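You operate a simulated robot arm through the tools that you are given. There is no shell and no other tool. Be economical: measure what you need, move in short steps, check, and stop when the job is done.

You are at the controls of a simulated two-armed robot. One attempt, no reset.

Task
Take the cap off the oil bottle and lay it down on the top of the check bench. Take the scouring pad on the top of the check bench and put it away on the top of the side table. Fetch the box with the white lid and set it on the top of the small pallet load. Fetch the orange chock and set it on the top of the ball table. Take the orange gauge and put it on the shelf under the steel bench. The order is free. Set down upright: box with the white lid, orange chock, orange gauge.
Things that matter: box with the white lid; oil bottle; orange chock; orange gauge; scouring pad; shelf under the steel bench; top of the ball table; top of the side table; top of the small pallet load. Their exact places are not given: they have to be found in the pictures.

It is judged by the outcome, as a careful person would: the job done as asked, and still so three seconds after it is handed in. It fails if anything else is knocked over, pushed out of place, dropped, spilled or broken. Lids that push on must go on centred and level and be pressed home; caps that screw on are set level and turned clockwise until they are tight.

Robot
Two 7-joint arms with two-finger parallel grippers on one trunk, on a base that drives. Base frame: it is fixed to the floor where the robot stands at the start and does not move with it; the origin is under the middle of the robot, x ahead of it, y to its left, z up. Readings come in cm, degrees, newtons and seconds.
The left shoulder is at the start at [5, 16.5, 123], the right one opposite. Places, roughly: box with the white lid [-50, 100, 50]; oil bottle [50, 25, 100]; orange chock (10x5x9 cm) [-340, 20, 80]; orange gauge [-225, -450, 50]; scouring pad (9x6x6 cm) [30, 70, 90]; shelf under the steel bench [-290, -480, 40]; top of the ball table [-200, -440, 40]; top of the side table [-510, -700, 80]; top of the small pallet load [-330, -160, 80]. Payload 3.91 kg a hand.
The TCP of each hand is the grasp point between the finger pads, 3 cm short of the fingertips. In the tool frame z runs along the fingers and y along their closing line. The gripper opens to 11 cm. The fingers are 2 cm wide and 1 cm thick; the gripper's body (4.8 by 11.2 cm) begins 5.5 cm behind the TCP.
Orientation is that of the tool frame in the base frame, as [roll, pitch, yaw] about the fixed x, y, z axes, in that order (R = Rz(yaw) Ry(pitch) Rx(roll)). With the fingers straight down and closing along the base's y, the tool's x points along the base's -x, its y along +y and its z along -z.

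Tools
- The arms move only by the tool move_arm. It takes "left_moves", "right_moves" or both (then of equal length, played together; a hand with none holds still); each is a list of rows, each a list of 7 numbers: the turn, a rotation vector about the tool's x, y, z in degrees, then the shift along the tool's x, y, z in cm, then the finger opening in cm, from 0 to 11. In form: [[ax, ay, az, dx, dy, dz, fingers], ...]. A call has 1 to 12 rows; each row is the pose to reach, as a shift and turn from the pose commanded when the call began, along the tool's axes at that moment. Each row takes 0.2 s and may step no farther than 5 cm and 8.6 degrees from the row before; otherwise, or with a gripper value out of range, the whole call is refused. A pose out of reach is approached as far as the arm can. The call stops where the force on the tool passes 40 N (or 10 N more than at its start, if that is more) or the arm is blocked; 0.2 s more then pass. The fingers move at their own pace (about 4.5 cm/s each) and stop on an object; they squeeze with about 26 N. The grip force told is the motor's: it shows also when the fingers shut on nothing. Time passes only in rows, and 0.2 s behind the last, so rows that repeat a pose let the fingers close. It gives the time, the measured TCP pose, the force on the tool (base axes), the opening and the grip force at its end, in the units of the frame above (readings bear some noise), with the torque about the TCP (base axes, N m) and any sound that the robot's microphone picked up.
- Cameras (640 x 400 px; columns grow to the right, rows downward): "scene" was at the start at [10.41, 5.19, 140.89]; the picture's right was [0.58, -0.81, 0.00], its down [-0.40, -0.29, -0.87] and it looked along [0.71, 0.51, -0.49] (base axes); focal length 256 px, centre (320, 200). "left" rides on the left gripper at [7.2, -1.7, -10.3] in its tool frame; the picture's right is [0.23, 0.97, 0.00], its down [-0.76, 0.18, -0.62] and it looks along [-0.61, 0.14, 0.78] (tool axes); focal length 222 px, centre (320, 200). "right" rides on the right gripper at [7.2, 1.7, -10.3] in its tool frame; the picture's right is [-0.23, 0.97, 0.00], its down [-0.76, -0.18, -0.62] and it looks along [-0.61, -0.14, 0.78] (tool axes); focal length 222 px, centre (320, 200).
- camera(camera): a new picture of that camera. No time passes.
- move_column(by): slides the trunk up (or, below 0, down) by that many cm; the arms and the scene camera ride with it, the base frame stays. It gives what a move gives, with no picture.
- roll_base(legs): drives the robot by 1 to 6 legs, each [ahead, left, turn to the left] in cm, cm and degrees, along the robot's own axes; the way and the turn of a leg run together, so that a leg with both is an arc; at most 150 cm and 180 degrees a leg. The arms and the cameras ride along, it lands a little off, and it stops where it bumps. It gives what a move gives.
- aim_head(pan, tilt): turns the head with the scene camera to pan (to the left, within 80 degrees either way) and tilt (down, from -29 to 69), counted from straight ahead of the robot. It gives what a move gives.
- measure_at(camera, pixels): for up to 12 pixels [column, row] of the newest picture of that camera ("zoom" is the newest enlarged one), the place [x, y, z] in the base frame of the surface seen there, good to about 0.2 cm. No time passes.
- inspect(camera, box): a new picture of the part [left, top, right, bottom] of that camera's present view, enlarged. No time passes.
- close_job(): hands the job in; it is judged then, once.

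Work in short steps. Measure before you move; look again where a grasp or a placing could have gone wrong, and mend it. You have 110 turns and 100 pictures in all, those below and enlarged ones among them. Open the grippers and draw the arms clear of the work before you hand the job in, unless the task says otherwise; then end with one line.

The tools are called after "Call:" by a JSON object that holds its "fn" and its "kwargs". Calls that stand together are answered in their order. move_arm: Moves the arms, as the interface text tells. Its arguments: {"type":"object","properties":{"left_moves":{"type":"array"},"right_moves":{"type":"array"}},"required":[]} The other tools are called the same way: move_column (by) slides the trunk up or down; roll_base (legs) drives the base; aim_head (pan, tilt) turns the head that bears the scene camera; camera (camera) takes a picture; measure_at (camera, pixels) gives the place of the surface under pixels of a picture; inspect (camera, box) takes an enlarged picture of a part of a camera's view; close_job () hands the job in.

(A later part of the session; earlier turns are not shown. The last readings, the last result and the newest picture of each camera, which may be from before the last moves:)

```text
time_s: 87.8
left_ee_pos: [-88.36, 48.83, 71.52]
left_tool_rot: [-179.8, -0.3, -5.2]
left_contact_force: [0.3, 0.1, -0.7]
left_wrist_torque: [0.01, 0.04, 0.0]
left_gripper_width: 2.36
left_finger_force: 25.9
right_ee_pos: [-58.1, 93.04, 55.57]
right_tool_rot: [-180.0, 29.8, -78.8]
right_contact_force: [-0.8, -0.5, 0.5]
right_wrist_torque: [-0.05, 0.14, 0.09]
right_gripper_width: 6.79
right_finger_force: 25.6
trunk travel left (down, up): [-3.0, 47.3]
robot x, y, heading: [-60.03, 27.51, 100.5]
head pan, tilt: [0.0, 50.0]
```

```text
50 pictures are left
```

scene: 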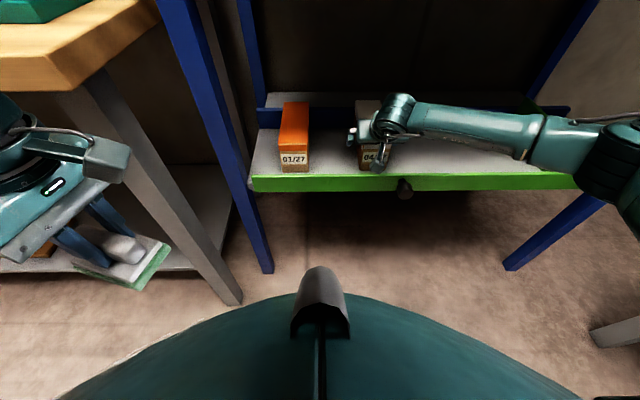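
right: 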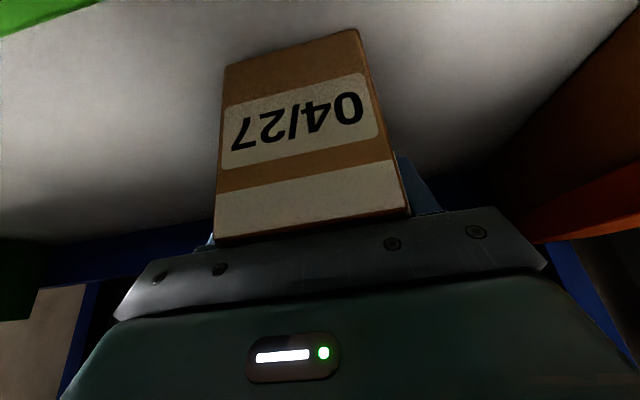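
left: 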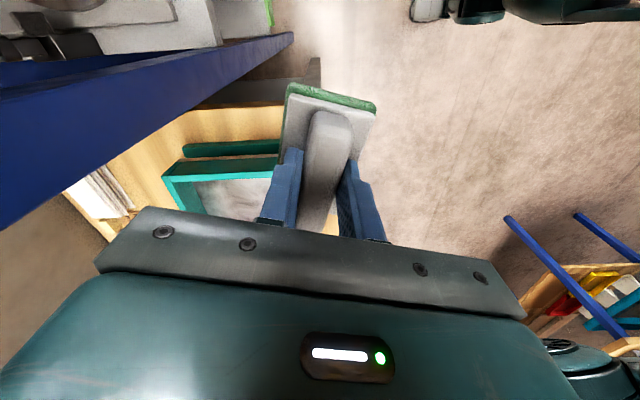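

Grip on at 6.79 cm. I lift 2 cm and check.

Call:
{"fn": "move_arm", "kwargs": {"right_moves": [[0, 0, 0, -0.5, 0, -0.87, 5], [0, 0, 0, -1, 0, -1.74, 5], [0, 0, 0, -1, 0, -1.74, 5]]}}

Call:
{"fn": "camera", "kwargs": {"camera": "right"}}

Call:
{"fn": "inspect", "kwargs": {"camera": "scene", "box": [240, 60, 440, 200]}}

```text
time_s: 88.5
left_ee_pos: [-88.38, 48.7, 71.55]
left_tool_rot: [-179.8, -0.2, -5.3]
left_contact_force: [-0.5, -0.2, -1.1]
left_wrist_torque: [-0.05, 0.0, -0.02]
left_gripper_width: 2.34
left_finger_force: 26.1
right_ee_pos: [-58.15, 92.98, 57.42]
right_tool_rot: [-179.9, 29.7, -78.8]
right_contact_force: [0.0, -0.2, -3.1]
right_wrist_torque: [-0.12, 0.02, -0.03]
right_gripper_width: 6.8
right_finger_force: 26.1
trunk travel left (down, up): [-3.0, 47.3]
robot x, y, heading: [-60.0, 28.02, 100.5]
head pan, tilt: [0.0, 50.0]
```

```text
49 pictures are left
```

right: 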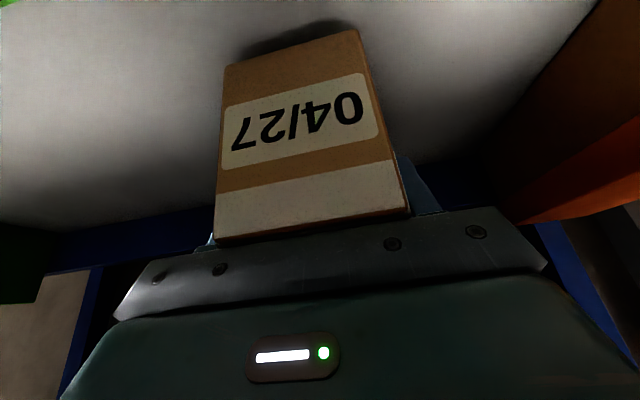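

```text
2.86 times, centred on (340, 130) of scene
```

zoom: 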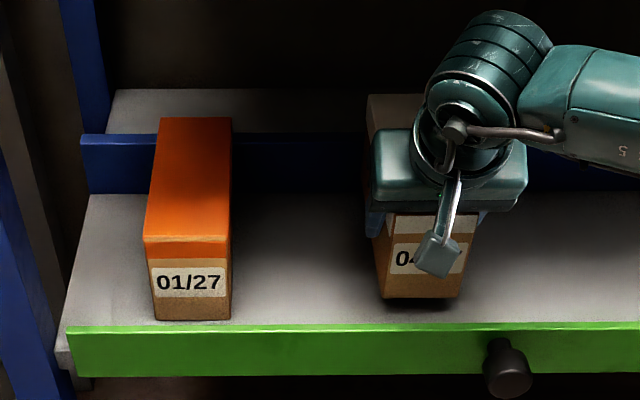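

The whole box lifts cleanly (about 3 N), lid on. I take it out over the lip.

Call:
{"fn": "move_arm", "kwargs": {"right_moves": [[0, 0, 0, 1.74, 0, -1, 5], [0, 0, 0, 1.6, 0, -3.2, 5], [0, 0, 0, 0.37, 0, -5.4, 5], [0, 0, 0, 3.6, 0, -7.8, 5], [0, 0, 0, 3.6, 0, -7.8, 5]]}}

Call:
{"fn": "roll_base", "kwargs": {"legs": [[-40, 0, 0]]}}

Call:
{"fn": "camera", "kwargs": {"camera": "scene"}}

```text
time_s: 89.8
left_ee_pos: [-88.48, 48.71, 71.52]
left_tool_rot: [-179.8, -0.3, -5.3]
left_contact_force: [-0.6, -0.4, -0.7]
left_wrist_torque: [-0.01, -0.01, -0.01]
left_gripper_width: 2.37
left_finger_force: 26.1
right_ee_pos: [-56.52, 86.03, 62.6]
right_tool_rot: [-180.0, 29.7, -78.8]
right_contact_force: [0.0, 0.0, -2.3]
right_wrist_torque: [-0.11, -0.05, 0.01]
right_gripper_width: 6.8
right_finger_force: 25.9
trunk travel left (down, up): [-3.0, 47.3]
robot x, y, heading: [-60.18, 27.96, 100.6]
head pan, tilt: [0.0, 50.0]
```

```text
time_s: 92.2
left_ee_pos: [-81.04, 9.27, 71.51]
left_tool_rot: [-179.8, -0.4, -5.2]
left_contact_force: [0.5, 0.3, -0.8]
left_wrist_torque: [0.01, 0.0, -0.02]
left_gripper_width: 2.36
left_finger_force: 25.8
right_ee_pos: [-49.33, 46.59, 62.51]
right_tool_rot: [-179.9, 29.6, -78.7]
right_contact_force: [-0.6, -0.2, -2.8]
right_wrist_torque: [-0.09, -0.02, 0.01]
right_gripper_width: 6.77
right_finger_force: 25.5
trunk travel left (down, up): [-3.0, 47.3]
robot x, y, heading: [-52.78, -11.42, 100.7]
head pan, tilt: [0.0, 50.0]
```

```text
47 pictures are left
```

scene: 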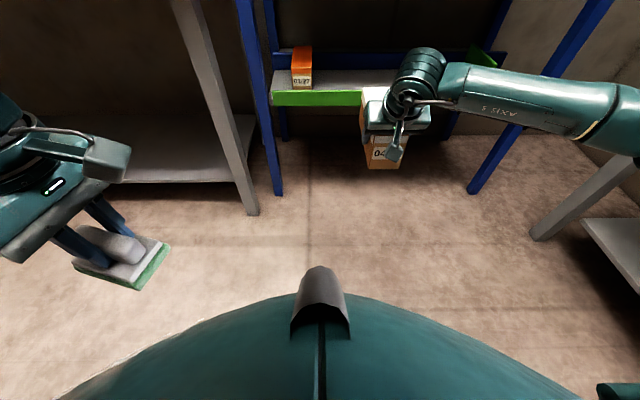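

Box is out, level and lidded. I raise the trunk and turn to face the pallet load direction to survey.

Call:
{"fn": "move_column", "kwargs": {"by": 38}}

Call:
{"fn": "roll_base", "kwargs": {"legs": [[0, 0, 100]]}}

Call:
{"fn": "aim_head", "kwargs": {"pan": 0, "tilt": 18}}

Call:
{"fn": "camera", "kwargs": {"camera": "scene"}}

```text
time_s: 95.9
left_ee_pos: [-81.1, 9.16, 109.61]
left_tool_rot: [-179.8, -0.3, -5.2]
left_contact_force: [0.4, 0.3, -1.2]
left_wrist_torque: [0.01, 0.0, 0.01]
left_gripper_width: 2.34
left_finger_force: 26.3
right_ee_pos: [-49.28, 46.61, 100.57]
right_tool_rot: [-179.8, 29.7, -78.6]
right_contact_force: [-0.9, 0.6, -2.4]
right_wrist_torque: [-0.13, -0.06, -0.01]
right_gripper_width: 6.78
right_finger_force: 26.4
trunk travel left (down, up): [-41.0, 9.3]
robot x, y, heading: [-52.89, -11.61, 100.4]
head pan, tilt: [0.0, 50.0]
```

```text
time_s: 100.5
left_ee_pos: [-68.79, -42.81, 109.56]
left_tool_rot: [-179.8, -0.4, 93.7]
left_contact_force: [0.4, -0.2, -0.9]
left_wrist_torque: [0.01, 0.0, 0.03]
left_gripper_width: 2.33
left_finger_force: 26.0
right_ee_pos: [-110.6, -17.35, 100.43]
right_tool_rot: [-179.9, 29.6, 20.2]
right_contact_force: [0.3, 0.3, -2.6]
right_wrist_torque: [0.05, -0.11, -0.03]
right_gripper_width: 6.8
right_finger_force: 26.1
trunk travel left (down, up): [-41.0, 9.3]
robot x, y, heading: [-52.67, -11.74, -160.7]
head pan, tilt: [0.0, 50.0]
```

```text
time_s: 101.5
left_ee_pos: [-68.73, -42.95, 109.66]
left_tool_rot: [-179.9, -0.2, 93.8]
left_contact_force: [-0.9, 1.0, -2.0]
left_wrist_torque: [0.0, 0.0, -0.02]
left_gripper_width: 2.34
left_finger_force: 25.8
right_ee_pos: [-110.55, -17.38, 100.43]
right_tool_rot: [-179.8, 29.8, 20.2]
right_contact_force: [0.6, 0.6, -2.6]
right_wrist_torque: [0.07, -0.12, 0.0]
right_gripper_width: 6.79
right_finger_force: 26.3
trunk travel left (down, up): [-41.0, 9.3]
robot x, y, heading: [-52.74, -11.8, -160.8]
head pan, tilt: [0.0, 18.0]
```

```text
46 pictures are left
```

scene: 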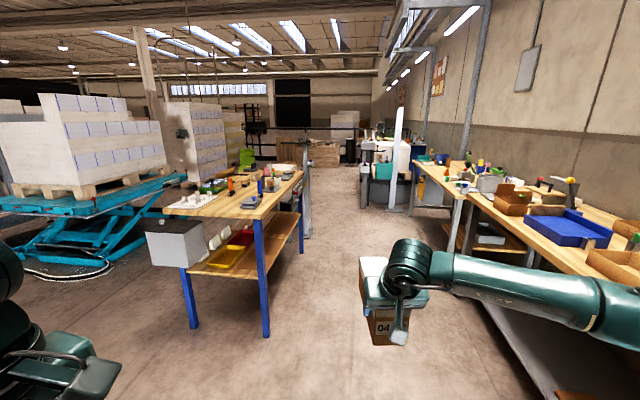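

I measure landmarks along the aisle: the blue-legged table, the pallet loads, and the items behind.

Call:
{"fn": "measure_at", "kwargs": {"camera": "scene", "pixels": [[170, 210], [268, 225], [290, 175], [300, 240], [195, 130], [240, 140], [75, 150], [330, 155], [60, 200], [390, 160], [440, 175], [110, 140]]}}

Call:
{"fn": "inspect", "kwargs": {"camera": "scene", "box": [160, 100, 420, 260]}}

```text
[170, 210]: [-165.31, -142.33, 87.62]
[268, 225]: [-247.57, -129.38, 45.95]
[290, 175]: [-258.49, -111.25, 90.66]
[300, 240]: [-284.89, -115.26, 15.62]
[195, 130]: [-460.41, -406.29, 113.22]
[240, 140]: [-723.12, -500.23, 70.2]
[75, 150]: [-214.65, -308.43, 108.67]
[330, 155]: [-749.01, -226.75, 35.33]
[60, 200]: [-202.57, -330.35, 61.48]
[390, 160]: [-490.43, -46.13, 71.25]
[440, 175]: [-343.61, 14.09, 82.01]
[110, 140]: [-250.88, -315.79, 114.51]
```

```text
2.46 times, centred on (290, 180) of scene
```

zoom: 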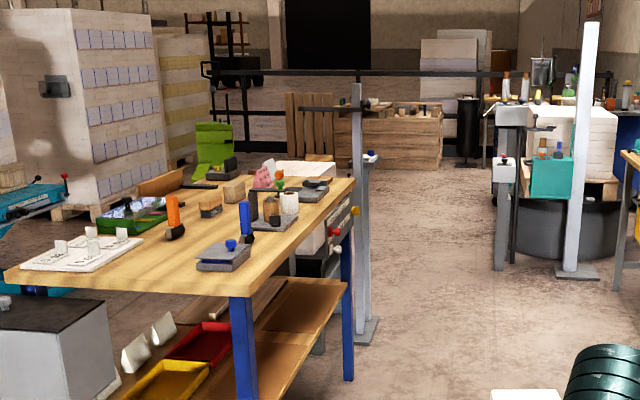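

I measure the aisle's limits: right bench edge, table corners, the pole near (309,225), and the white slab behind the table.

Call:
{"fn": "measure_at", "kwargs": {"camera": "scene", "pixels": [[480, 210], [560, 262], [420, 172], [268, 215], [302, 172], [308, 235], [285, 169], [300, 160], [396, 210], [365, 205], [450, 190], [470, 230]]}}

```text
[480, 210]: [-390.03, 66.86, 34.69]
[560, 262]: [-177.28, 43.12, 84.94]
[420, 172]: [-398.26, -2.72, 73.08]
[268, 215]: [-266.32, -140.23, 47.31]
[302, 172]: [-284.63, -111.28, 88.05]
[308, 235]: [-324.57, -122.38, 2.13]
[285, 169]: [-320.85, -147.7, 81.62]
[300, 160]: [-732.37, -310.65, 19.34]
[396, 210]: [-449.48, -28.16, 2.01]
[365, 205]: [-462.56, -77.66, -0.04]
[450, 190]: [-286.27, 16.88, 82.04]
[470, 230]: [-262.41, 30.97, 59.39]
```

The small pallet load's slab top is at about (−321, −148, 81.6), behind the table with a pole beside it. I drive down the mid-aisle to about (−300, −48).

Call:
{"fn": "roll_base", "kwargs": {"legs": [[0, 0, -10.9], [125, 0, 0], [110, 0, 0]]}}

Call:
{"fn": "aim_head", "kwargs": {"pan": 65, "tilt": 30}}

Call:
{"fn": "camera", "kwargs": {"camera": "scene"}}

```text
time_s: 113.7
left_ee_pos: [-307.9, -71.79, 109.53]
left_tool_rot: [-179.8, -0.3, 81.4]
left_contact_force: [0.3, 0.0, -0.6]
left_wrist_torque: [0.02, 0.01, -0.03]
left_gripper_width: 2.35
left_finger_force: 26.2
right_ee_pos: [-343.26, -37.9, 100.49]
right_tool_rot: [-179.9, 29.7, 7.8]
right_contact_force: [-0.6, 0.0, -4.2]
right_wrist_torque: [0.04, -0.13, 0.02]
right_gripper_width: 6.79
right_finger_force: 25.7
trunk travel left (down, up): [-41.0, 9.3]
robot x, y, heading: [-285.09, -44.89, -173.0]
head pan, tilt: [0.0, 18.0]
```

```text
time_s: 115.1
left_ee_pos: [-307.83, -71.9, 109.48]
left_tool_rot: [-179.8, -0.3, 81.3]
left_contact_force: [0.3, -0.6, -1.1]
left_wrist_torque: [-0.01, -0.03, -0.02]
left_gripper_width: 2.36
left_finger_force: 25.9
right_ee_pos: [-343.18, -37.96, 100.47]
right_tool_rot: [-179.9, 29.6, 7.9]
right_contact_force: [-0.1, -0.2, -2.6]
right_wrist_torque: [0.06, -0.14, 0.01]
right_gripper_width: 6.78
right_finger_force: 26.2
trunk travel left (down, up): [-41.0, 9.3]
robot x, y, heading: [-285.62, -44.42, -173.1]
head pan, tilt: [65.0, 30.0]
```

```text
44 pictures are left
```

scene: 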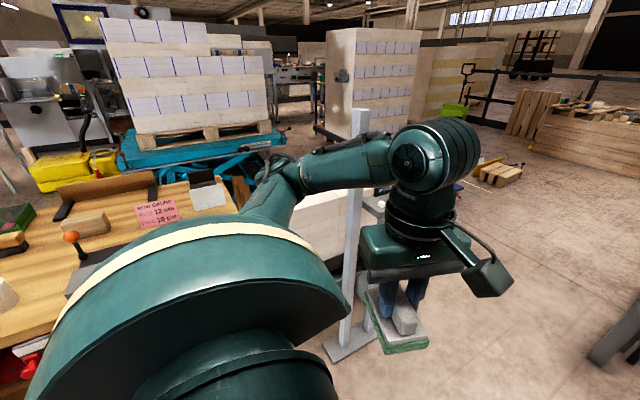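

The pallet load lies behind the pole from here; its far (−x) side looks open. I drive past and turn left to view it.

Call:
{"fn": "roll_base", "kwargs": {"legs": [[112, 16, 0], [0, 0, 83]]}}

Call:
{"fn": "aim_head", "kwargs": {"pan": 15, "tilt": 25}}

Call:
{"fn": "camera", "kwargs": {"camera": "scene"}}

```text
time_s: 124.3
left_ee_pos: [-368.27, -100.17, 109.55]
left_tool_rot: [-179.9, -0.3, 164.1]
left_contact_force: [-0.2, -0.7, -1.1]
left_wrist_torque: [0.03, 0.01, -0.01]
left_gripper_width: 2.35
left_finger_force: 25.5
right_ee_pos: [-406.4, -131.09, 100.4]
right_tool_rot: [-180.0, 29.7, 90.6]
right_contact_force: [-0.2, -0.1, -2.1]
right_wrist_torque: [0.1, -0.01, -0.01]
right_gripper_width: 6.76
right_finger_force: 26.1
trunk travel left (down, up): [-41.0, 9.3]
robot x, y, heading: [-392.33, -74.76, -90.1]
head pan, tilt: [65.0, 30.0]
```

```text
time_s: 125.5
left_ee_pos: [-368.31, -100.3, 109.5]
left_tool_rot: [-179.8, -0.3, 164.2]
left_contact_force: [-0.2, 0.3, -0.7]
left_wrist_torque: [-0.06, 0.02, -0.01]
left_gripper_width: 2.35
left_finger_force: 26.2
right_ee_pos: [-406.52, -131.11, 100.54]
right_tool_rot: [-179.8, 29.7, 90.6]
right_contact_force: [-0.1, -0.1, -2.7]
right_wrist_torque: [0.1, 0.02, -0.02]
right_gripper_width: 6.78
right_finger_force: 26.1
trunk travel left (down, up): [-41.0, 9.3]
robot x, y, heading: [-392.4, -74.59, -90.5]
head pan, tilt: [15.0, 25.0]
```

```text
43 pictures are left
```

scene: 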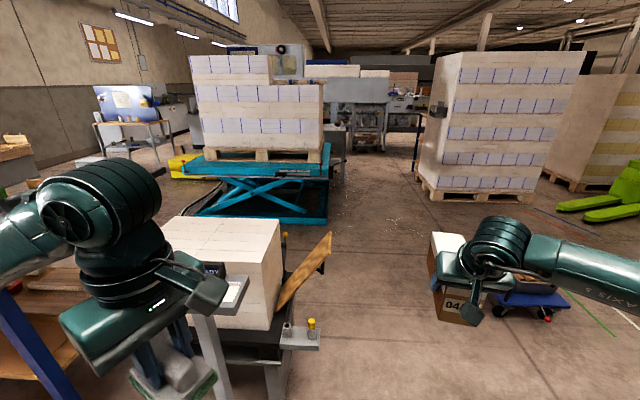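

The small pallet load stands at (215,250). I measure its top corners, the pole and the side board.

Call:
{"fn": "measure_at", "kwargs": {"camera": "scene", "pixels": [[175, 222], [278, 222], [268, 260], [215, 245], [240, 225], [262, 290], [310, 270], [230, 295], [310, 335], [330, 235], [205, 270], [280, 380]]}}

Call:
{"fn": "inspect", "kwargs": {"camera": "scene", "box": [150, 200, 350, 390]}}

```text
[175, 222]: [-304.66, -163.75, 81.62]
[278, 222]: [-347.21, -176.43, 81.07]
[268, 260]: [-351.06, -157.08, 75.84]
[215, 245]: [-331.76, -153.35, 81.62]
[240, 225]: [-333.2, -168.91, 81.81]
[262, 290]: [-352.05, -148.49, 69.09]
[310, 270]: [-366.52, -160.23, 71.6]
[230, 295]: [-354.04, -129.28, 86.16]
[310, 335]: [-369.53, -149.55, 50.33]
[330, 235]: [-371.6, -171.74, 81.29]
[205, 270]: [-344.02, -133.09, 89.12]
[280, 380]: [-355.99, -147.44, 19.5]
```

```text
2.11 times, centred on (250, 295) of scene
```

zoom: 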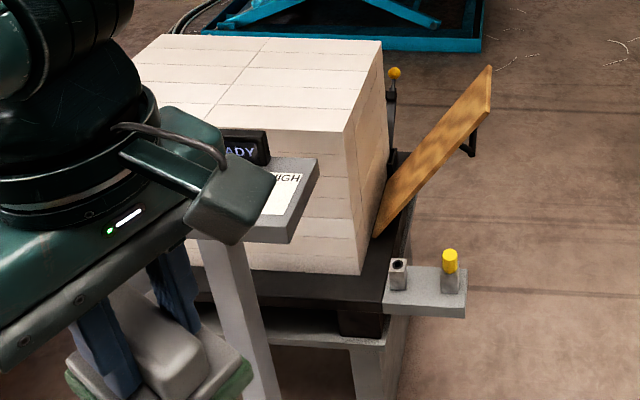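

Load top z 81.6, spanning x −350…−300, y −142…−176. I'll place from its −x side, facing +x. I check the dolly at (530,300) and lift before driving.

Call:
{"fn": "measure_at", "kwargs": {"camera": "scene", "pixels": [[505, 300], [545, 318], [500, 285], [300, 215], [470, 200], [195, 215], [400, 330], [264, 350]]}}

Call:
{"fn": "roll_base", "kwargs": {"legs": [[64, -25, 0], [0, 0, 90]]}}

Call:
{"fn": "aim_head", "kwargs": {"pan": -5, "tilt": 45}}

Call:
{"fn": "camera", "kwargs": {"camera": "scene"}}

```text
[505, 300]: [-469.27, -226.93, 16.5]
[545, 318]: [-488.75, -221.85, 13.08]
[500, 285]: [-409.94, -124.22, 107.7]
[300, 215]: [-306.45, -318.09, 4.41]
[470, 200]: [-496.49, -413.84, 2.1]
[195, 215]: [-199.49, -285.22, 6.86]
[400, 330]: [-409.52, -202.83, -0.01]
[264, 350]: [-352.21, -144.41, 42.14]
```

```text
time_s: 133.1
left_ee_pos: [-391.51, -114.54, 109.55]
left_tool_rot: [-179.8, -0.3, -105.4]
left_contact_force: [0.2, 0.8, -1.2]
left_wrist_torque: [-0.03, 0.0, 0.02]
left_gripper_width: 2.33
left_finger_force: 25.8
right_ee_pos: [-360.42, -152.33, 100.52]
right_tool_rot: [-179.9, 29.7, -178.9]
right_contact_force: [0.2, -0.1, -2.9]
right_wrist_torque: [-0.03, 0.12, -0.04]
right_gripper_width: 6.78
right_finger_force: 25.8
trunk travel left (down, up): [-41.0, 9.3]
robot x, y, heading: [-416.83, -138.63, 0.3]
head pan, tilt: [15.0, 25.0]
```

```text
time_s: 134.0
left_ee_pos: [-391.51, -114.54, 109.5]
left_tool_rot: [-179.9, -0.3, -105.3]
left_contact_force: [-0.2, 0.0, -1.4]
left_wrist_torque: [0.01, 0.02, -0.02]
left_gripper_width: 2.33
left_finger_force: 26.1
right_ee_pos: [-360.46, -152.28, 100.38]
right_tool_rot: [-180.0, 29.7, -179.0]
right_contact_force: [-1.1, 0.1, -2.2]
right_wrist_torque: [-0.02, 0.15, -0.02]
right_gripper_width: 6.78
right_finger_force: 26.1
trunk travel left (down, up): [-41.0, 9.3]
robot x, y, heading: [-417.49, -138.8, 0.5]
head pan, tilt: [-5.0, 45.0]
```

```text
41 pictures are left
```

scene: 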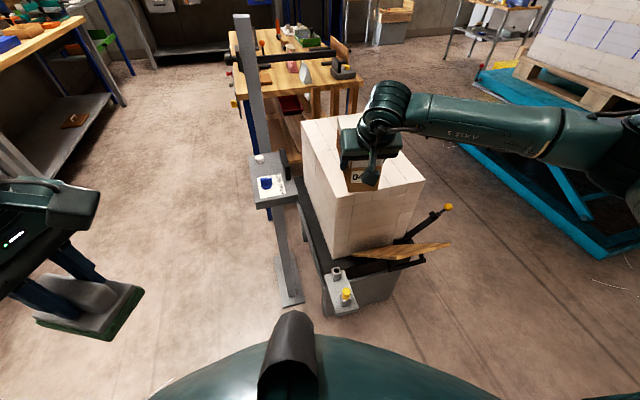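

The box hangs near the load's near edge. I measure the top's outline.

Call:
{"fn": "measure_at", "kwargs": {"camera": "scene", "pixels": [[304, 130], [322, 190], [420, 180], [380, 188], [340, 150], [415, 165], [330, 125], [362, 180], [425, 250], [275, 190], [437, 212]]}}

```text
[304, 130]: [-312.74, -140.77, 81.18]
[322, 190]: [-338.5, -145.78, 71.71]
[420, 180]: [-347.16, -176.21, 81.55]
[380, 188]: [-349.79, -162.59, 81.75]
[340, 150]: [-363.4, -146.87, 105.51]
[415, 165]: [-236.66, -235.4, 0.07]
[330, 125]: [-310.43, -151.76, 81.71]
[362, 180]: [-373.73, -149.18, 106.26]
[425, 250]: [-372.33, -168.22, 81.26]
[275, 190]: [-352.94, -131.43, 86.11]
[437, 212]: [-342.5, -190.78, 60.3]
```

The top spans x −350…−305 and y −145…−176. I drive 12 cm ahead, then reach over and lower toward TCP (−338, −158, 89).

Call:
{"fn": "roll_base", "kwargs": {"legs": [[12, 0, 0]]}}

Call:
{"fn": "camera", "kwargs": {"camera": "scene"}}

```text
time_s: 135.2
left_ee_pos: [-379.75, -114.41, 109.66]
left_tool_rot: [-179.9, -0.3, -105.4]
left_contact_force: [0.2, 0.5, -0.7]
left_wrist_torque: [-0.01, -0.02, 0.0]
left_gripper_width: 2.35
left_finger_force: 25.9
right_ee_pos: [-348.67, -152.3, 100.36]
right_tool_rot: [-179.9, 29.6, -179.0]
right_contact_force: [0.7, -0.2, -3.3]
right_wrist_torque: [0.01, 0.15, 0.01]
right_gripper_width: 6.78
right_finger_force: 25.9
trunk travel left (down, up): [-41.0, 9.3]
robot x, y, heading: [-405.3, -138.86, 0.4]
head pan, tilt: [-5.0, 45.0]
```

```text
40 pictures are left
```

scene: 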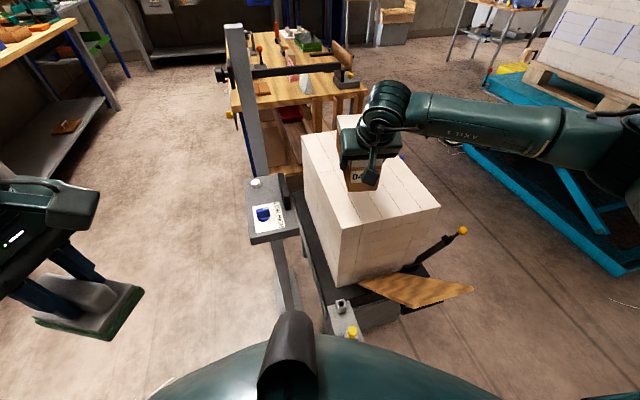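

I reach over and lower to about 1 cm above the top.

Call:
{"fn": "move_arm", "kwargs": {"right_moves": [[0, 0, 0, -3.07, -1.96, 1.75, 5], [0, 0, 0, -6.14, -3.92, 3.5, 5], [0, 0, 0, -9.21, -5.88, 5.25, 5], [0, 0, 0, -7.2, -5.88, 8.75, 5], [0, 0, 0, -5.2, -5.88, 12.25, 5], [0, 0, 0, -3.22, -5.88, 15.75, 5], [0, 0, 0, -3.22, -5.88, 15.75, 5]]}}

Call:
{"fn": "inspect", "kwargs": {"camera": "scene", "box": [280, 80, 480, 260]}}

Call:
{"fn": "camera", "kwargs": {"camera": "right"}}

```text
time_s: 136.8
left_ee_pos: [-379.89, -114.54, 109.61]
left_tool_rot: [-179.8, -0.3, -105.3]
left_contact_force: [-0.2, 0.9, -0.7]
left_wrist_torque: [0.0, 0.01, 0.0]
left_gripper_width: 2.35
left_finger_force: 26.4
right_ee_pos: [-337.85, -157.96, 88.24]
right_tool_rot: [-179.9, 29.7, -179.0]
right_contact_force: [-0.3, -0.3, -2.5]
right_wrist_torque: [0.01, 0.11, -0.01]
right_gripper_width: 6.81
right_finger_force: 25.7
trunk travel left (down, up): [-41.0, 9.3]
robot x, y, heading: [-405.13, -138.89, 0.4]
head pan, tilt: [-5.0, 45.0]
```

```text
2.22 times, centred on (380, 170) of scene
```

zoom: 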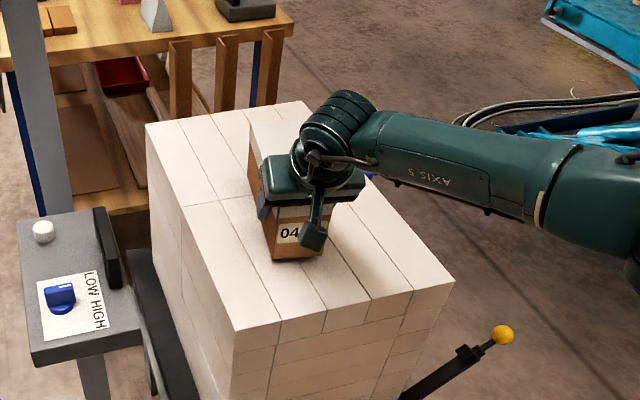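

```text
38 pictures are left
```

right: 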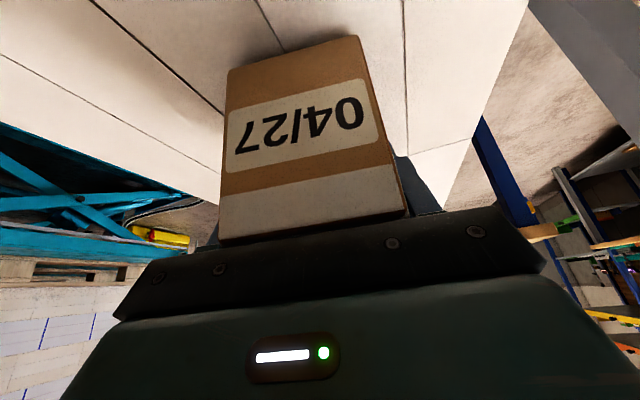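

Well placed, just above the top. I lower the last bit in small steps watching the force.

Call:
{"fn": "move_arm", "kwargs": {"right_moves": [[0, 0, 0, 0.2, 0, 0.35, 5], [0, 0, 0, 0.35, 0, 0.65, 5], [0, 0, 0, 0.45, 0, 0.85, 5], [0, 0, 0, 0.45, 0, 0.85, 5]]}}

```text
time_s: 137.8
left_ee_pos: [-379.87, -114.59, 109.5]
left_tool_rot: [-180.0, -0.3, -105.5]
left_contact_force: [0.9, -0.2, -1.5]
left_wrist_torque: [-0.04, -0.04, 0.0]
left_gripper_width: 2.35
left_finger_force: 26.3
right_ee_pos: [-337.96, -158.17, 87.28]
right_tool_rot: [-179.9, 29.6, -179.0]
right_contact_force: [-0.1, -0.4, -2.3]
right_wrist_torque: [0.03, 0.12, 0.02]
right_gripper_width: 6.78
right_finger_force: 25.7
trunk travel left (down, up): [-41.0, 9.3]
robot x, y, heading: [-405.32, -138.88, 0.4]
head pan, tilt: [-5.0, 45.0]
```

Call:
{"fn": "move_arm", "kwargs": {"right_moves": [[0, 0, 0, 0.07, 0, 0.13, 5], [0, 0, 0, 0.14, 0, 0.26, 5], [0, 0, 0, 0.22, 0, 0.4, 5], [0, 0, 0, 0.22, 0, 0.4, 5]]}}

```text
time_s: 138.8
left_ee_pos: [-379.95, -114.5, 109.66]
left_tool_rot: [-179.8, -0.2, -105.4]
left_contact_force: [0.6, 0.5, -1.0]
left_wrist_torque: [-0.03, -0.01, -0.01]
left_gripper_width: 2.34
left_finger_force: 25.9
right_ee_pos: [-337.87, -158.08, 87.17]
right_tool_rot: [-180.0, 30.0, -179.0]
right_contact_force: [0.9, -1.5, 12.0]
right_wrist_torque: [0.25, 0.51, 0.2]
right_gripper_width: 6.8
right_finger_force: 26.1
trunk travel left (down, up): [-41.0, 9.3]
robot x, y, heading: [-405.19, -139.09, 0.3]
head pan, tilt: [-5.0, 45.0]
```

Contact (12 N up). I open and withdraw along the tool axis.

Call:
{"fn": "move_arm", "kwargs": {"right_moves": [[0, 0, 0, -0.1, 0, -0.2, 7.5], [0, 0, 0, -0.1, 0, -0.2, 9], [0, 0, 0, -0.1, 0, -0.2, 11], [0, 0, 0, -0.1, 0, -0.2, 11], [0, 0, 0, -0.1, 0, -4, 11], [0, 0, 0, -0.1, 0, -8, 11], [0, 0, 0, -0.1, 0, -12, 11], [0, 0, 0, -0.1, 0, -16, 11], [0, 0, 0, 3, 0, -19, 11]]}}

Call:
{"fn": "inspect", "kwargs": {"camera": "scene", "box": [280, 80, 480, 260]}}

```text
time_s: 140.8
left_ee_pos: [-379.85, -114.52, 109.7]
left_tool_rot: [-179.8, -0.2, -105.4]
left_contact_force: [-0.2, -0.3, -0.8]
left_wrist_torque: [-0.01, -0.02, 0.0]
left_gripper_width: 2.36
left_finger_force: 25.8
right_ee_pos: [-349.92, -158.75, 102.12]
right_tool_rot: [-179.9, 29.7, -179.1]
right_contact_force: [0.7, 0.5, 0.4]
right_wrist_torque: [-0.01, 0.0, -0.02]
right_gripper_width: 10.99
right_finger_force: 0.0
trunk travel left (down, up): [-41.0, 9.3]
robot x, y, heading: [-405.31, -138.83, 0.6]
head pan, tilt: [-5.0, 45.0]
```

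```text
2.22 times, centred on (380, 170) of scene
```

zoom: 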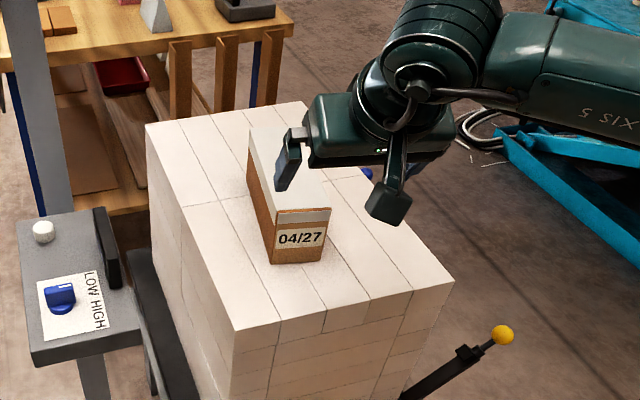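

The box stands upright with its lid on. Next the chock: I back off, turn left to face +y and drive toward the right-hand wall bench.

Call:
{"fn": "roll_base", "kwargs": {"legs": [[-8, 0, 0], [0, 0, 90], [50, -38, 0]]}}

Call:
{"fn": "aim_head", "kwargs": {"pan": -12, "tilt": 30}}

Call:
{"fn": "camera", "kwargs": {"camera": "scene"}}

```text
time_s: 148.9
left_ee_pos: [-400.24, -61.78, 109.62]
left_tool_rot: [-179.9, -0.2, -15.3]
left_contact_force: [0.9, 0.8, -0.6]
left_wrist_torque: [0.03, -0.05, 0.03]
left_gripper_width: 2.36
left_finger_force: 26.0
right_ee_pos: [-356.28, -31.8, 102.1]
right_tool_rot: [-179.9, 29.7, -89.0]
right_contact_force: [-0.3, 0.1, -0.3]
right_wrist_torque: [0.02, 0.03, 0.01]
right_gripper_width: 10.99
right_finger_force: 0.0
trunk travel left (down, up): [-41.0, 9.3]
robot x, y, heading: [-375.76, -87.59, 90.3]
head pan, tilt: [-5.0, 45.0]
```

```text
time_s: 149.6
left_ee_pos: [-400.25, -61.78, 109.56]
left_tool_rot: [-179.7, -0.5, -15.3]
left_contact_force: [0.2, 0.8, -0.8]
left_wrist_torque: [0.0, -0.04, 0.01]
left_gripper_width: 2.35
left_finger_force: 26.5
right_ee_pos: [-356.12, -31.63, 102.05]
right_tool_rot: [-179.9, 29.7, -88.9]
right_contact_force: [0.5, 0.4, -0.2]
right_wrist_torque: [0.01, -0.04, -0.01]
right_gripper_width: 11.01
right_finger_force: 0.2
trunk travel left (down, up): [-41.0, 9.3]
robot x, y, heading: [-375.77, -87.59, 90.1]
head pan, tilt: [-12.0, 30.0]
```

```text
36 pictures are left
```

scene: 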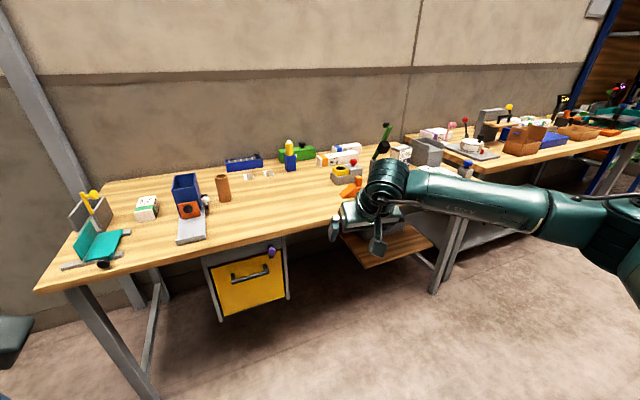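

The orange item near (350,188) may be the chock, partly hidden by the hand. I zoom there.

Call:
{"fn": "inspect", "kwargs": {"camera": "scene", "box": [210, 120, 430, 240]}}

Call:
{"fn": "measure_at", "kwargs": {"camera": "zoom", "pixels": [[395, 190], [420, 180], [380, 150], [340, 215], [40, 190], [330, 250], [200, 275]]}}

Call:
{"fn": "camera", "kwargs": {"camera": "right"}}

```text
2.91 times, centred on (320, 180) of scene
```

zoom: 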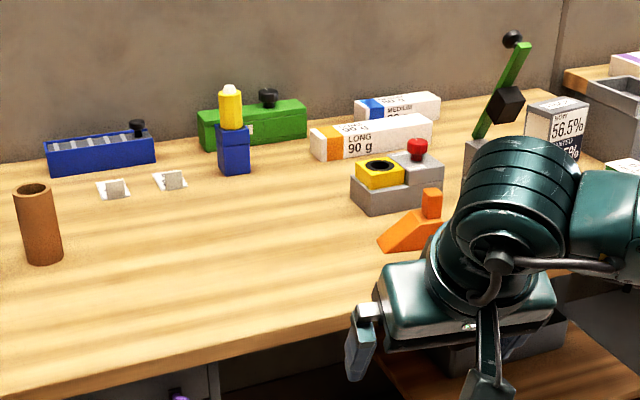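

```text
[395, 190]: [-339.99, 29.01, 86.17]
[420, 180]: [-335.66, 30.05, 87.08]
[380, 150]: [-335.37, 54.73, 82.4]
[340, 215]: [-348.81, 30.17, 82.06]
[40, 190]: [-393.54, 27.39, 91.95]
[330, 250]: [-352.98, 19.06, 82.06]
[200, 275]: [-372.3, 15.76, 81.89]
```

```text
34 pictures are left
```

right: 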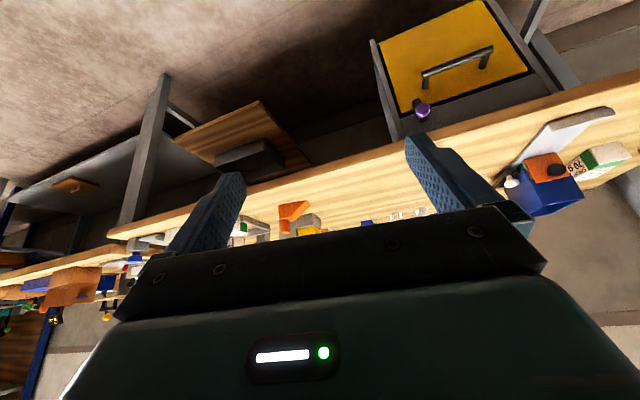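

The orange wedge with an upright post at (−340, ~20) is the chock. I turn the right hand vertical and draw it back a little so the view clears.

Call:
{"fn": "move_arm", "kwargs": {"right_moves": [[0, 7.4, 0, 2, 0, -2.5, 11], [0, 14.8, 0, 4, 0, -5, 11], [0, 22.2, 0, 6, 0, -7.6, 11], [0, 29.7, 0, 7.9, 0, -10.2, 11], [0, 29.7, 0, 7.9, 0, -10.2, 11]]}}

Call:
{"fn": "roll_base", "kwargs": {"legs": [[38, -8, 0]]}}

Call:
{"fn": "aim_head", "kwargs": {"pan": -12, "tilt": 40}}

Call:
{"fn": "camera", "kwargs": {"camera": "scene"}}

Call:
{"fn": "camera", "kwargs": {"camera": "right"}}

```text
time_s: 150.8
left_ee_pos: [-400.16, -61.73, 109.64]
left_tool_rot: [-179.8, -0.3, -15.3]
left_contact_force: [-0.3, 0.1, 0.0]
left_wrist_torque: [-0.01, -0.02, -0.04]
left_gripper_width: 2.36
left_finger_force: 26.3
right_ee_pos: [-355.91, -43.55, 107.11]
right_tool_rot: [-180.0, 0.0, -88.9]
right_contact_force: [-0.1, 0.3, 1.1]
right_wrist_torque: [-0.02, -0.02, 0.0]
right_gripper_width: 11.02
right_finger_force: 0.1
trunk travel left (down, up): [-41.0, 9.3]
robot x, y, heading: [-376.15, -87.08, 90.4]
head pan, tilt: [-12.0, 30.0]
```

```text
time_s: 153.3
left_ee_pos: [-392.4, -23.5, 109.59]
left_tool_rot: [-179.9, -0.4, -15.2]
left_contact_force: [0.3, 0.0, 0.3]
left_wrist_torque: [0.0, -0.01, 0.0]
left_gripper_width: 2.34
left_finger_force: 26.5
right_ee_pos: [-348.14, -5.17, 106.96]
right_tool_rot: [-179.8, 0.0, -88.8]
right_contact_force: [-0.1, -0.6, 0.1]
right_wrist_torque: [-0.03, 0.0, -0.02]
right_gripper_width: 10.99
right_finger_force: 0.0
trunk travel left (down, up): [-41.0, 9.3]
robot x, y, heading: [-368.26, -48.41, 90.5]
head pan, tilt: [-12.0, 30.0]
```

```text
time_s: 154.0
left_ee_pos: [-392.54, -23.58, 109.54]
left_tool_rot: [-179.8, -0.3, -15.2]
left_contact_force: [-0.8, 0.1, -0.3]
left_wrist_torque: [-0.01, 0.03, -0.05]
left_gripper_width: 2.33
left_finger_force: 26.3
right_ee_pos: [-348.12, -5.36, 107.11]
right_tool_rot: [-180.0, 0.0, -88.8]
right_contact_force: [-0.5, 0.3, 0.4]
right_wrist_torque: [-0.01, 0.01, 0.07]
right_gripper_width: 11.02
right_finger_force: 0.2
trunk travel left (down, up): [-41.0, 9.3]
robot x, y, heading: [-368.54, -49.2, 90.5]
head pan, tilt: [-12.0, 40.0]
```

```text
33 pictures are left
```

scene: 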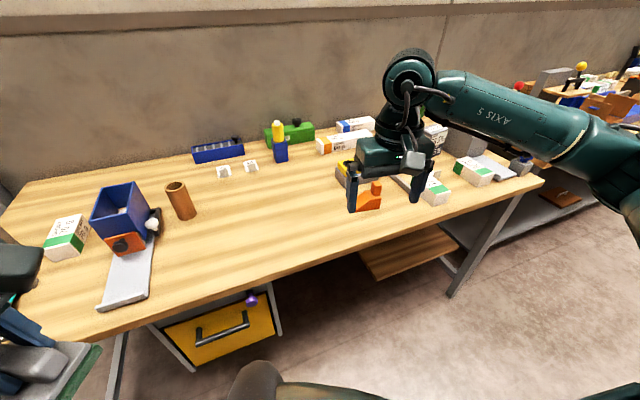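

```text
32 pictures are left
```

right: 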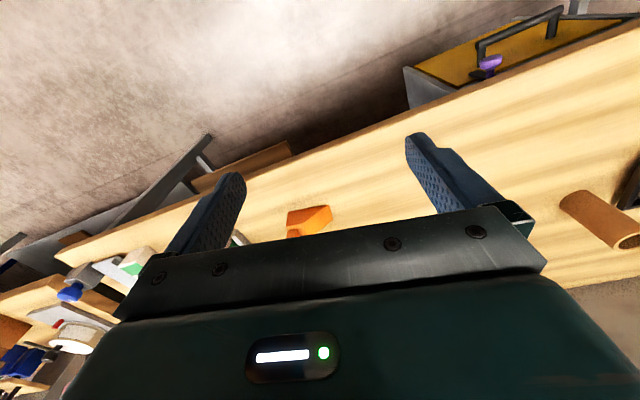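

The chock shows between the fingers at (367,197). I zoom in and measure.

Call:
{"fn": "inspect", "kwargs": {"camera": "scene", "box": [325, 160, 425, 225]}}

Call:
{"fn": "measure_at", "kwargs": {"camera": "zoom", "pixels": [[325, 150], [340, 165], [250, 240], [290, 230], [290, 310], [360, 280], [210, 320], [330, 210], [310, 145], [345, 145], [300, 200]]}}

Call:
{"fn": "measure_at", "kwargs": {"camera": "right", "pixels": [[320, 215], [300, 228], [330, 207], [290, 213], [292, 233], [315, 226]]}}

```text
6.15 times, centred on (375, 192) of scene
```

zoom: 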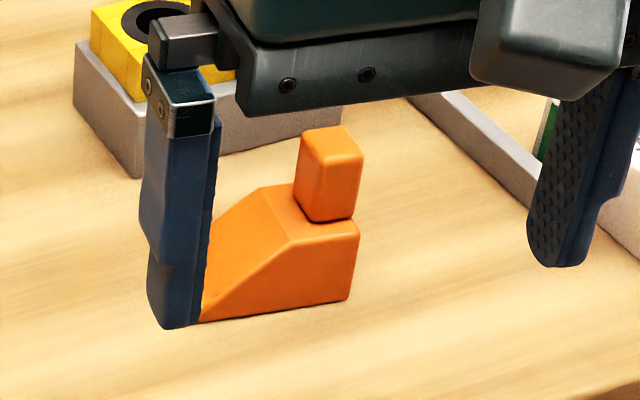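

```text
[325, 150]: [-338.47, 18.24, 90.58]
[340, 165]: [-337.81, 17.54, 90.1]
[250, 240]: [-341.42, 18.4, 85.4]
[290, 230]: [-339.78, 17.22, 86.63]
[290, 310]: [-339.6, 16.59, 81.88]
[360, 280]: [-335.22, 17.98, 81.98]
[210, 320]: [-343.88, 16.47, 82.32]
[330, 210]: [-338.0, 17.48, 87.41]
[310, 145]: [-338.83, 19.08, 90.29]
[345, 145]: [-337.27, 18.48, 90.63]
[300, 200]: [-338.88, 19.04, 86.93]
```

```text
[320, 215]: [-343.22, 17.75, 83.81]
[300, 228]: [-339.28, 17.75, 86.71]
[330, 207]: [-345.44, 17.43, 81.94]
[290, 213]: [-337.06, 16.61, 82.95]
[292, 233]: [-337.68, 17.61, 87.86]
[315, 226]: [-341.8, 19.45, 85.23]
```

I check the chock's rotation with more points along its front edge and post faces.

Call:
{"fn": "measure_at", "kwargs": {"camera": "zoom", "pixels": [[225, 312], [260, 305], [300, 299], [345, 290], [300, 270], [345, 262], [312, 190], [345, 185], [302, 165], [355, 165], [345, 132], [310, 133]]}}

```text
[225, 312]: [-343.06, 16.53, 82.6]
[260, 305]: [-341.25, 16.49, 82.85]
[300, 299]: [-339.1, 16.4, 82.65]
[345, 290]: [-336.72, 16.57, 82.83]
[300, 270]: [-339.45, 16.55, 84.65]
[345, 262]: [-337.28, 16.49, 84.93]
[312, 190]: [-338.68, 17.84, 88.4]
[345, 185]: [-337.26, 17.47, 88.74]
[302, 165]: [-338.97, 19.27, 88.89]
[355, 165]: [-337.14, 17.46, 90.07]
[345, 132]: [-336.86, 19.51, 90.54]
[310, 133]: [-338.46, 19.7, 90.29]
```

The chock is square to x, post centre (−337.9, 18.7), 2.4 cm wide, z 87–90.6. I drive nearer so the hand comes over it.

Call:
{"fn": "roll_base", "kwargs": {"legs": [[13, -10, 0]]}}

Call:
{"fn": "inspect", "kwargs": {"camera": "scene", "box": [300, 140, 460, 260]}}

```text
time_s: 155.4
left_ee_pos: [-382.4, -10.35, 109.57]
left_tool_rot: [-179.9, -0.1, -15.4]
left_contact_force: [-0.2, 0.1, -0.6]
left_wrist_torque: [0.03, 0.01, -0.02]
left_gripper_width: 2.35
left_finger_force: 26.4
right_ee_pos: [-338.04, 7.85, 107.02]
right_tool_rot: [180.0, 0.0, -88.9]
right_contact_force: [0.0, 0.8, -0.9]
right_wrist_torque: [-0.02, 0.01, 0.0]
right_gripper_width: 10.97
right_finger_force: 0.0
trunk travel left (down, up): [-41.0, 9.3]
robot x, y, heading: [-358.23, -35.67, 90.5]
head pan, tilt: [-12.0, 40.0]
```

```text
3.33 times, centred on (380, 200) of scene
```

zoom: 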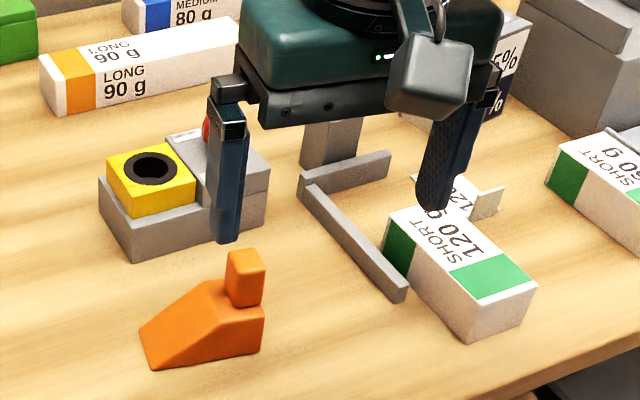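

Clear way. I move forward 10.9 cm, lower to z 90.2 with fingers at 6, and close on the post.

Call:
{"fn": "move_arm", "kwargs": {"right_moves": [[0, 0, 0, -3.6, -0.1, 0, 8], [0, 0, 0, -7.3, -0.2, 0, 6], [0, 0, 0, -10.9, -0.3, 0, 6], [0, 0, 0, -10.9, -0.3, 4.5, 6], [0, 0, 0, -10.9, -0.3, 9, 6], [0, 0, 0, -10.9, -0.3, 13, 6], [0, 0, 0, -10.9, -0.3, 16.8, 6], [0, 0, 0, -10.9, -0.3, 16.8, 6]]}}

Call:
{"fn": "inspect", "kwargs": {"camera": "scene", "box": [300, 140, 460, 260]}}

```text
time_s: 157.2
left_ee_pos: [-382.32, -10.4, 109.67]
left_tool_rot: [-179.8, -0.4, -15.4]
left_contact_force: [-0.6, 0.2, -0.9]
left_wrist_torque: [0.0, 0.01, 0.01]
left_gripper_width: 2.38
left_finger_force: 25.7
right_ee_pos: [-337.97, 18.42, 90.08]
right_tool_rot: [-179.9, 0.0, -89.0]
right_contact_force: [0.5, 0.5, -0.5]
right_wrist_torque: [0.01, -0.01, -0.01]
right_gripper_width: 5.99
right_finger_force: 0.1
trunk travel left (down, up): [-41.0, 9.3]
robot x, y, heading: [-357.92, -35.83, 90.5]
head pan, tilt: [-12.0, 40.0]
```

```text
3.33 times, centred on (380, 200) of scene
```

zoom: 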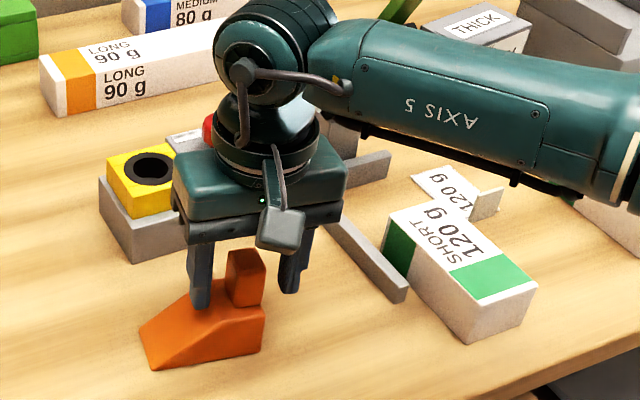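

Straddling the post. I close and lift.

Call:
{"fn": "move_arm", "kwargs": {"right_moves": [[0, 0, 0, 0, 0, 0, 4], [0, 0, 0, 0, 0, 0, 1], [0, 0, 0, 0, 0, 0, 1], [0, 0, 0, 0, 0, 0, 1], [0, 0, 0, 0, 0, -3, 1], [0, 0, 0, 0, 0, -7, 1], [0, 0, 0, 0, 0, -11, 1], [0, 0, 0, 0, 0, -15, 1]]}}

Call:
{"fn": "inspect", "kwargs": {"camera": "scene", "box": [260, 80, 460, 260]}}

```text
time_s: 159.0
left_ee_pos: [-382.5, -10.29, 109.59]
left_tool_rot: [-179.8, -0.3, -15.3]
left_contact_force: [-0.5, 0.4, -0.4]
left_wrist_torque: [0.03, -0.03, 0.0]
left_gripper_width: 2.32
left_finger_force: 25.8
right_ee_pos: [-338.05, 18.46, 105.29]
right_tool_rot: [-179.9, 0.0, -89.0]
right_contact_force: [0.2, 0.9, -1.7]
right_wrist_torque: [-0.03, -0.04, 0.02]
right_gripper_width: 2.39
right_finger_force: 26.0
trunk travel left (down, up): [-41.0, 9.3]
robot x, y, heading: [-358.18, -36.16, 90.2]
head pan, tilt: [-12.0, 40.0]
```

```text
2.22 times, centred on (360, 170) of scene
```

zoom: 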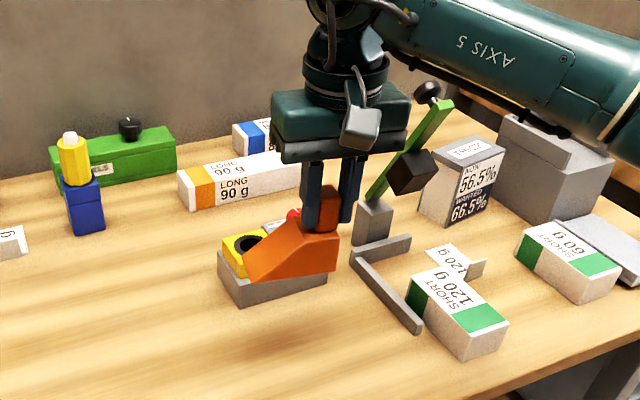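

The chock is held upright. I back out to (−405, −95), turn round to face −y, and survey toward the ball table.

Call:
{"fn": "roll_base", "kwargs": {"legs": [[-59, 47, 0], [0, 0, -170]]}}

Call:
{"fn": "aim_head", "kwargs": {"pan": 22, "tilt": 18}}

Call:
{"fn": "camera", "kwargs": {"camera": "scene"}}

```text
time_s: 170.0
left_ee_pos: [-374.96, -116.3, 109.5]
left_tool_rot: [-179.8, -0.2, 174.6]
left_contact_force: [0.8, 0.1, -1.3]
left_wrist_torque: [0.02, 0.03, 0.0]
left_gripper_width: 2.36
left_finger_force: 25.9
right_ee_pos: [-413.83, -152.5, 105.29]
right_tool_rot: [-179.9, 0.0, 100.8]
right_contact_force: [-0.5, 0.7, -2.1]
right_wrist_torque: [0.01, 0.04, -0.03]
right_gripper_width: 2.36
right_finger_force: 25.9
trunk travel left (down, up): [-41.0, 9.3]
robot x, y, heading: [-403.04, -95.32, -79.7]
head pan, tilt: [-12.0, 40.0]
```

```text
time_s: 171.0
left_ee_pos: [-374.99, -116.38, 109.56]
left_tool_rot: [-179.9, -0.2, 174.5]
left_contact_force: [0.4, -0.2, -1.4]
left_wrist_torque: [0.0, 0.0, -0.01]
left_gripper_width: 2.34
left_finger_force: 26.6
right_ee_pos: [-413.65, -152.47, 105.22]
right_tool_rot: [-180.0, 0.0, 100.8]
right_contact_force: [-0.5, -0.3, -2.1]
right_wrist_torque: [-0.04, 0.05, 0.02]
right_gripper_width: 2.37
right_finger_force: 26.7
trunk travel left (down, up): [-41.0, 9.3]
robot x, y, heading: [-403.27, -95.45, -79.8]
head pan, tilt: [22.0, 18.0]
```

```text
27 pictures are left
```

scene: 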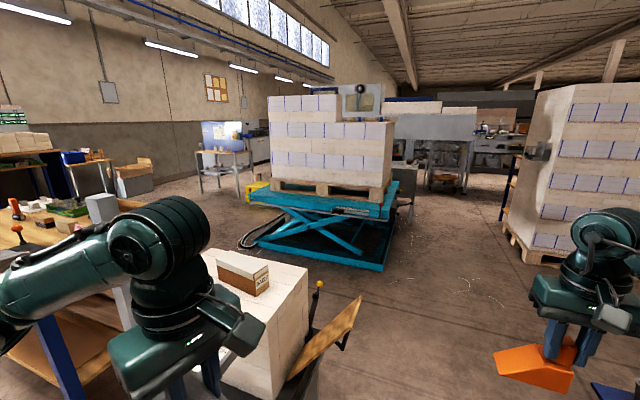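

I drive south along x≈−415 past the load and between the lift and the big pallets, to y≈−320, then look left.

Call:
{"fn": "roll_base", "kwargs": {"legs": [[0, 0, -10.2], [10, -12, 0], [110, 0, 0], [105, 5, 0]]}}

Call:
{"fn": "aim_head", "kwargs": {"pan": 50, "tilt": 22}}

Call:
{"fn": "camera", "kwargs": {"camera": "scene"}}

```text
time_s: 183.4
left_ee_pos: [-390.63, -346.01, 109.55]
left_tool_rot: [-179.9, -0.3, 162.3]
left_contact_force: [-0.9, 0.7, -0.7]
left_wrist_torque: [0.04, -0.02, 0.02]
left_gripper_width: 2.31
left_finger_force: 25.5
right_ee_pos: [-436.13, -373.03, 105.21]
right_tool_rot: [-179.9, 0.0, 88.7]
right_contact_force: [-0.5, -0.8, -2.4]
right_wrist_torque: [0.04, 0.03, -0.02]
right_gripper_width: 2.41
right_finger_force: 25.9
trunk travel left (down, up): [-41.0, 9.3]
robot x, y, heading: [-413.95, -319.26, -92.3]
head pan, tilt: [22.0, 18.0]
```

```text
time_s: 184.3
left_ee_pos: [-390.64, -346.0, 109.56]
left_tool_rot: [-180.0, -0.4, 162.4]
left_contact_force: [0.0, 0.5, -0.7]
left_wrist_torque: [-0.02, 0.03, 0.01]
left_gripper_width: 2.35
left_finger_force: 26.0
right_ee_pos: [-436.13, -373.06, 105.15]
right_tool_rot: [-180.0, 0.0, 88.6]
right_contact_force: [0.1, 0.0, -2.2]
right_wrist_torque: [0.02, 0.03, 0.03]
right_gripper_width: 2.42
right_finger_force: 26.0
trunk travel left (down, up): [-41.0, 9.3]
robot x, y, heading: [-413.79, -319.68, -92.3]
head pan, tilt: [50.0, 22.0]
```

```text
26 pictures are left
```

scene: 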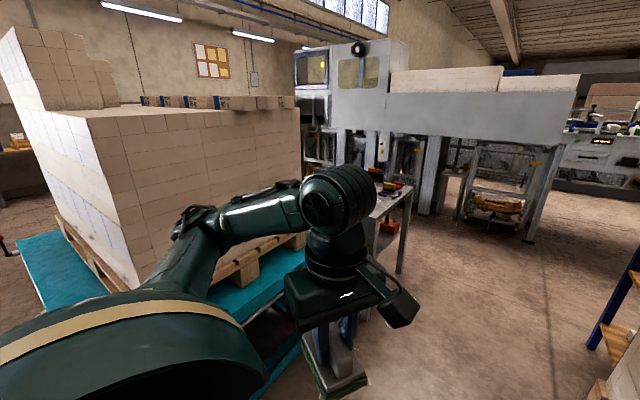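

A grey table with items appears at (395,195). I measure it and neighbouring structures.

Call:
{"fn": "measure_at", "kwargs": {"camera": "scene", "pixels": [[395, 190], [388, 228], [405, 200], [400, 265], [430, 190], [500, 200], [340, 170], [250, 275], [290, 250], [520, 235], [440, 90]]}}

Call:
{"fn": "inspect", "kwargs": {"camera": "scene", "box": [340, 130, 480, 280]}}

```text
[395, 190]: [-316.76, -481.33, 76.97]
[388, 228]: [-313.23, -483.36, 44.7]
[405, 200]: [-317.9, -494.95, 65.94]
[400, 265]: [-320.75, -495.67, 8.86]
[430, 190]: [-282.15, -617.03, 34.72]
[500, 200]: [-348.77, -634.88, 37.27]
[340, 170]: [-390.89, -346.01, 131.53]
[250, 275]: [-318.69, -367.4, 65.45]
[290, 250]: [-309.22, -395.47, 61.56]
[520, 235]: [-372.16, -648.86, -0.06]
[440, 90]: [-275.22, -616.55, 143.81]
```

```text
2.67 times, centred on (410, 205) of scene
```

zoom: 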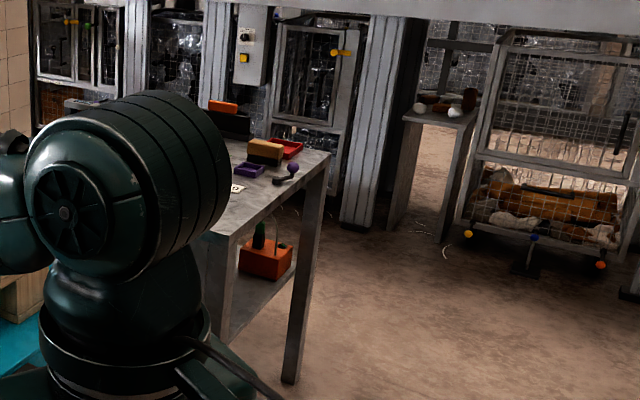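

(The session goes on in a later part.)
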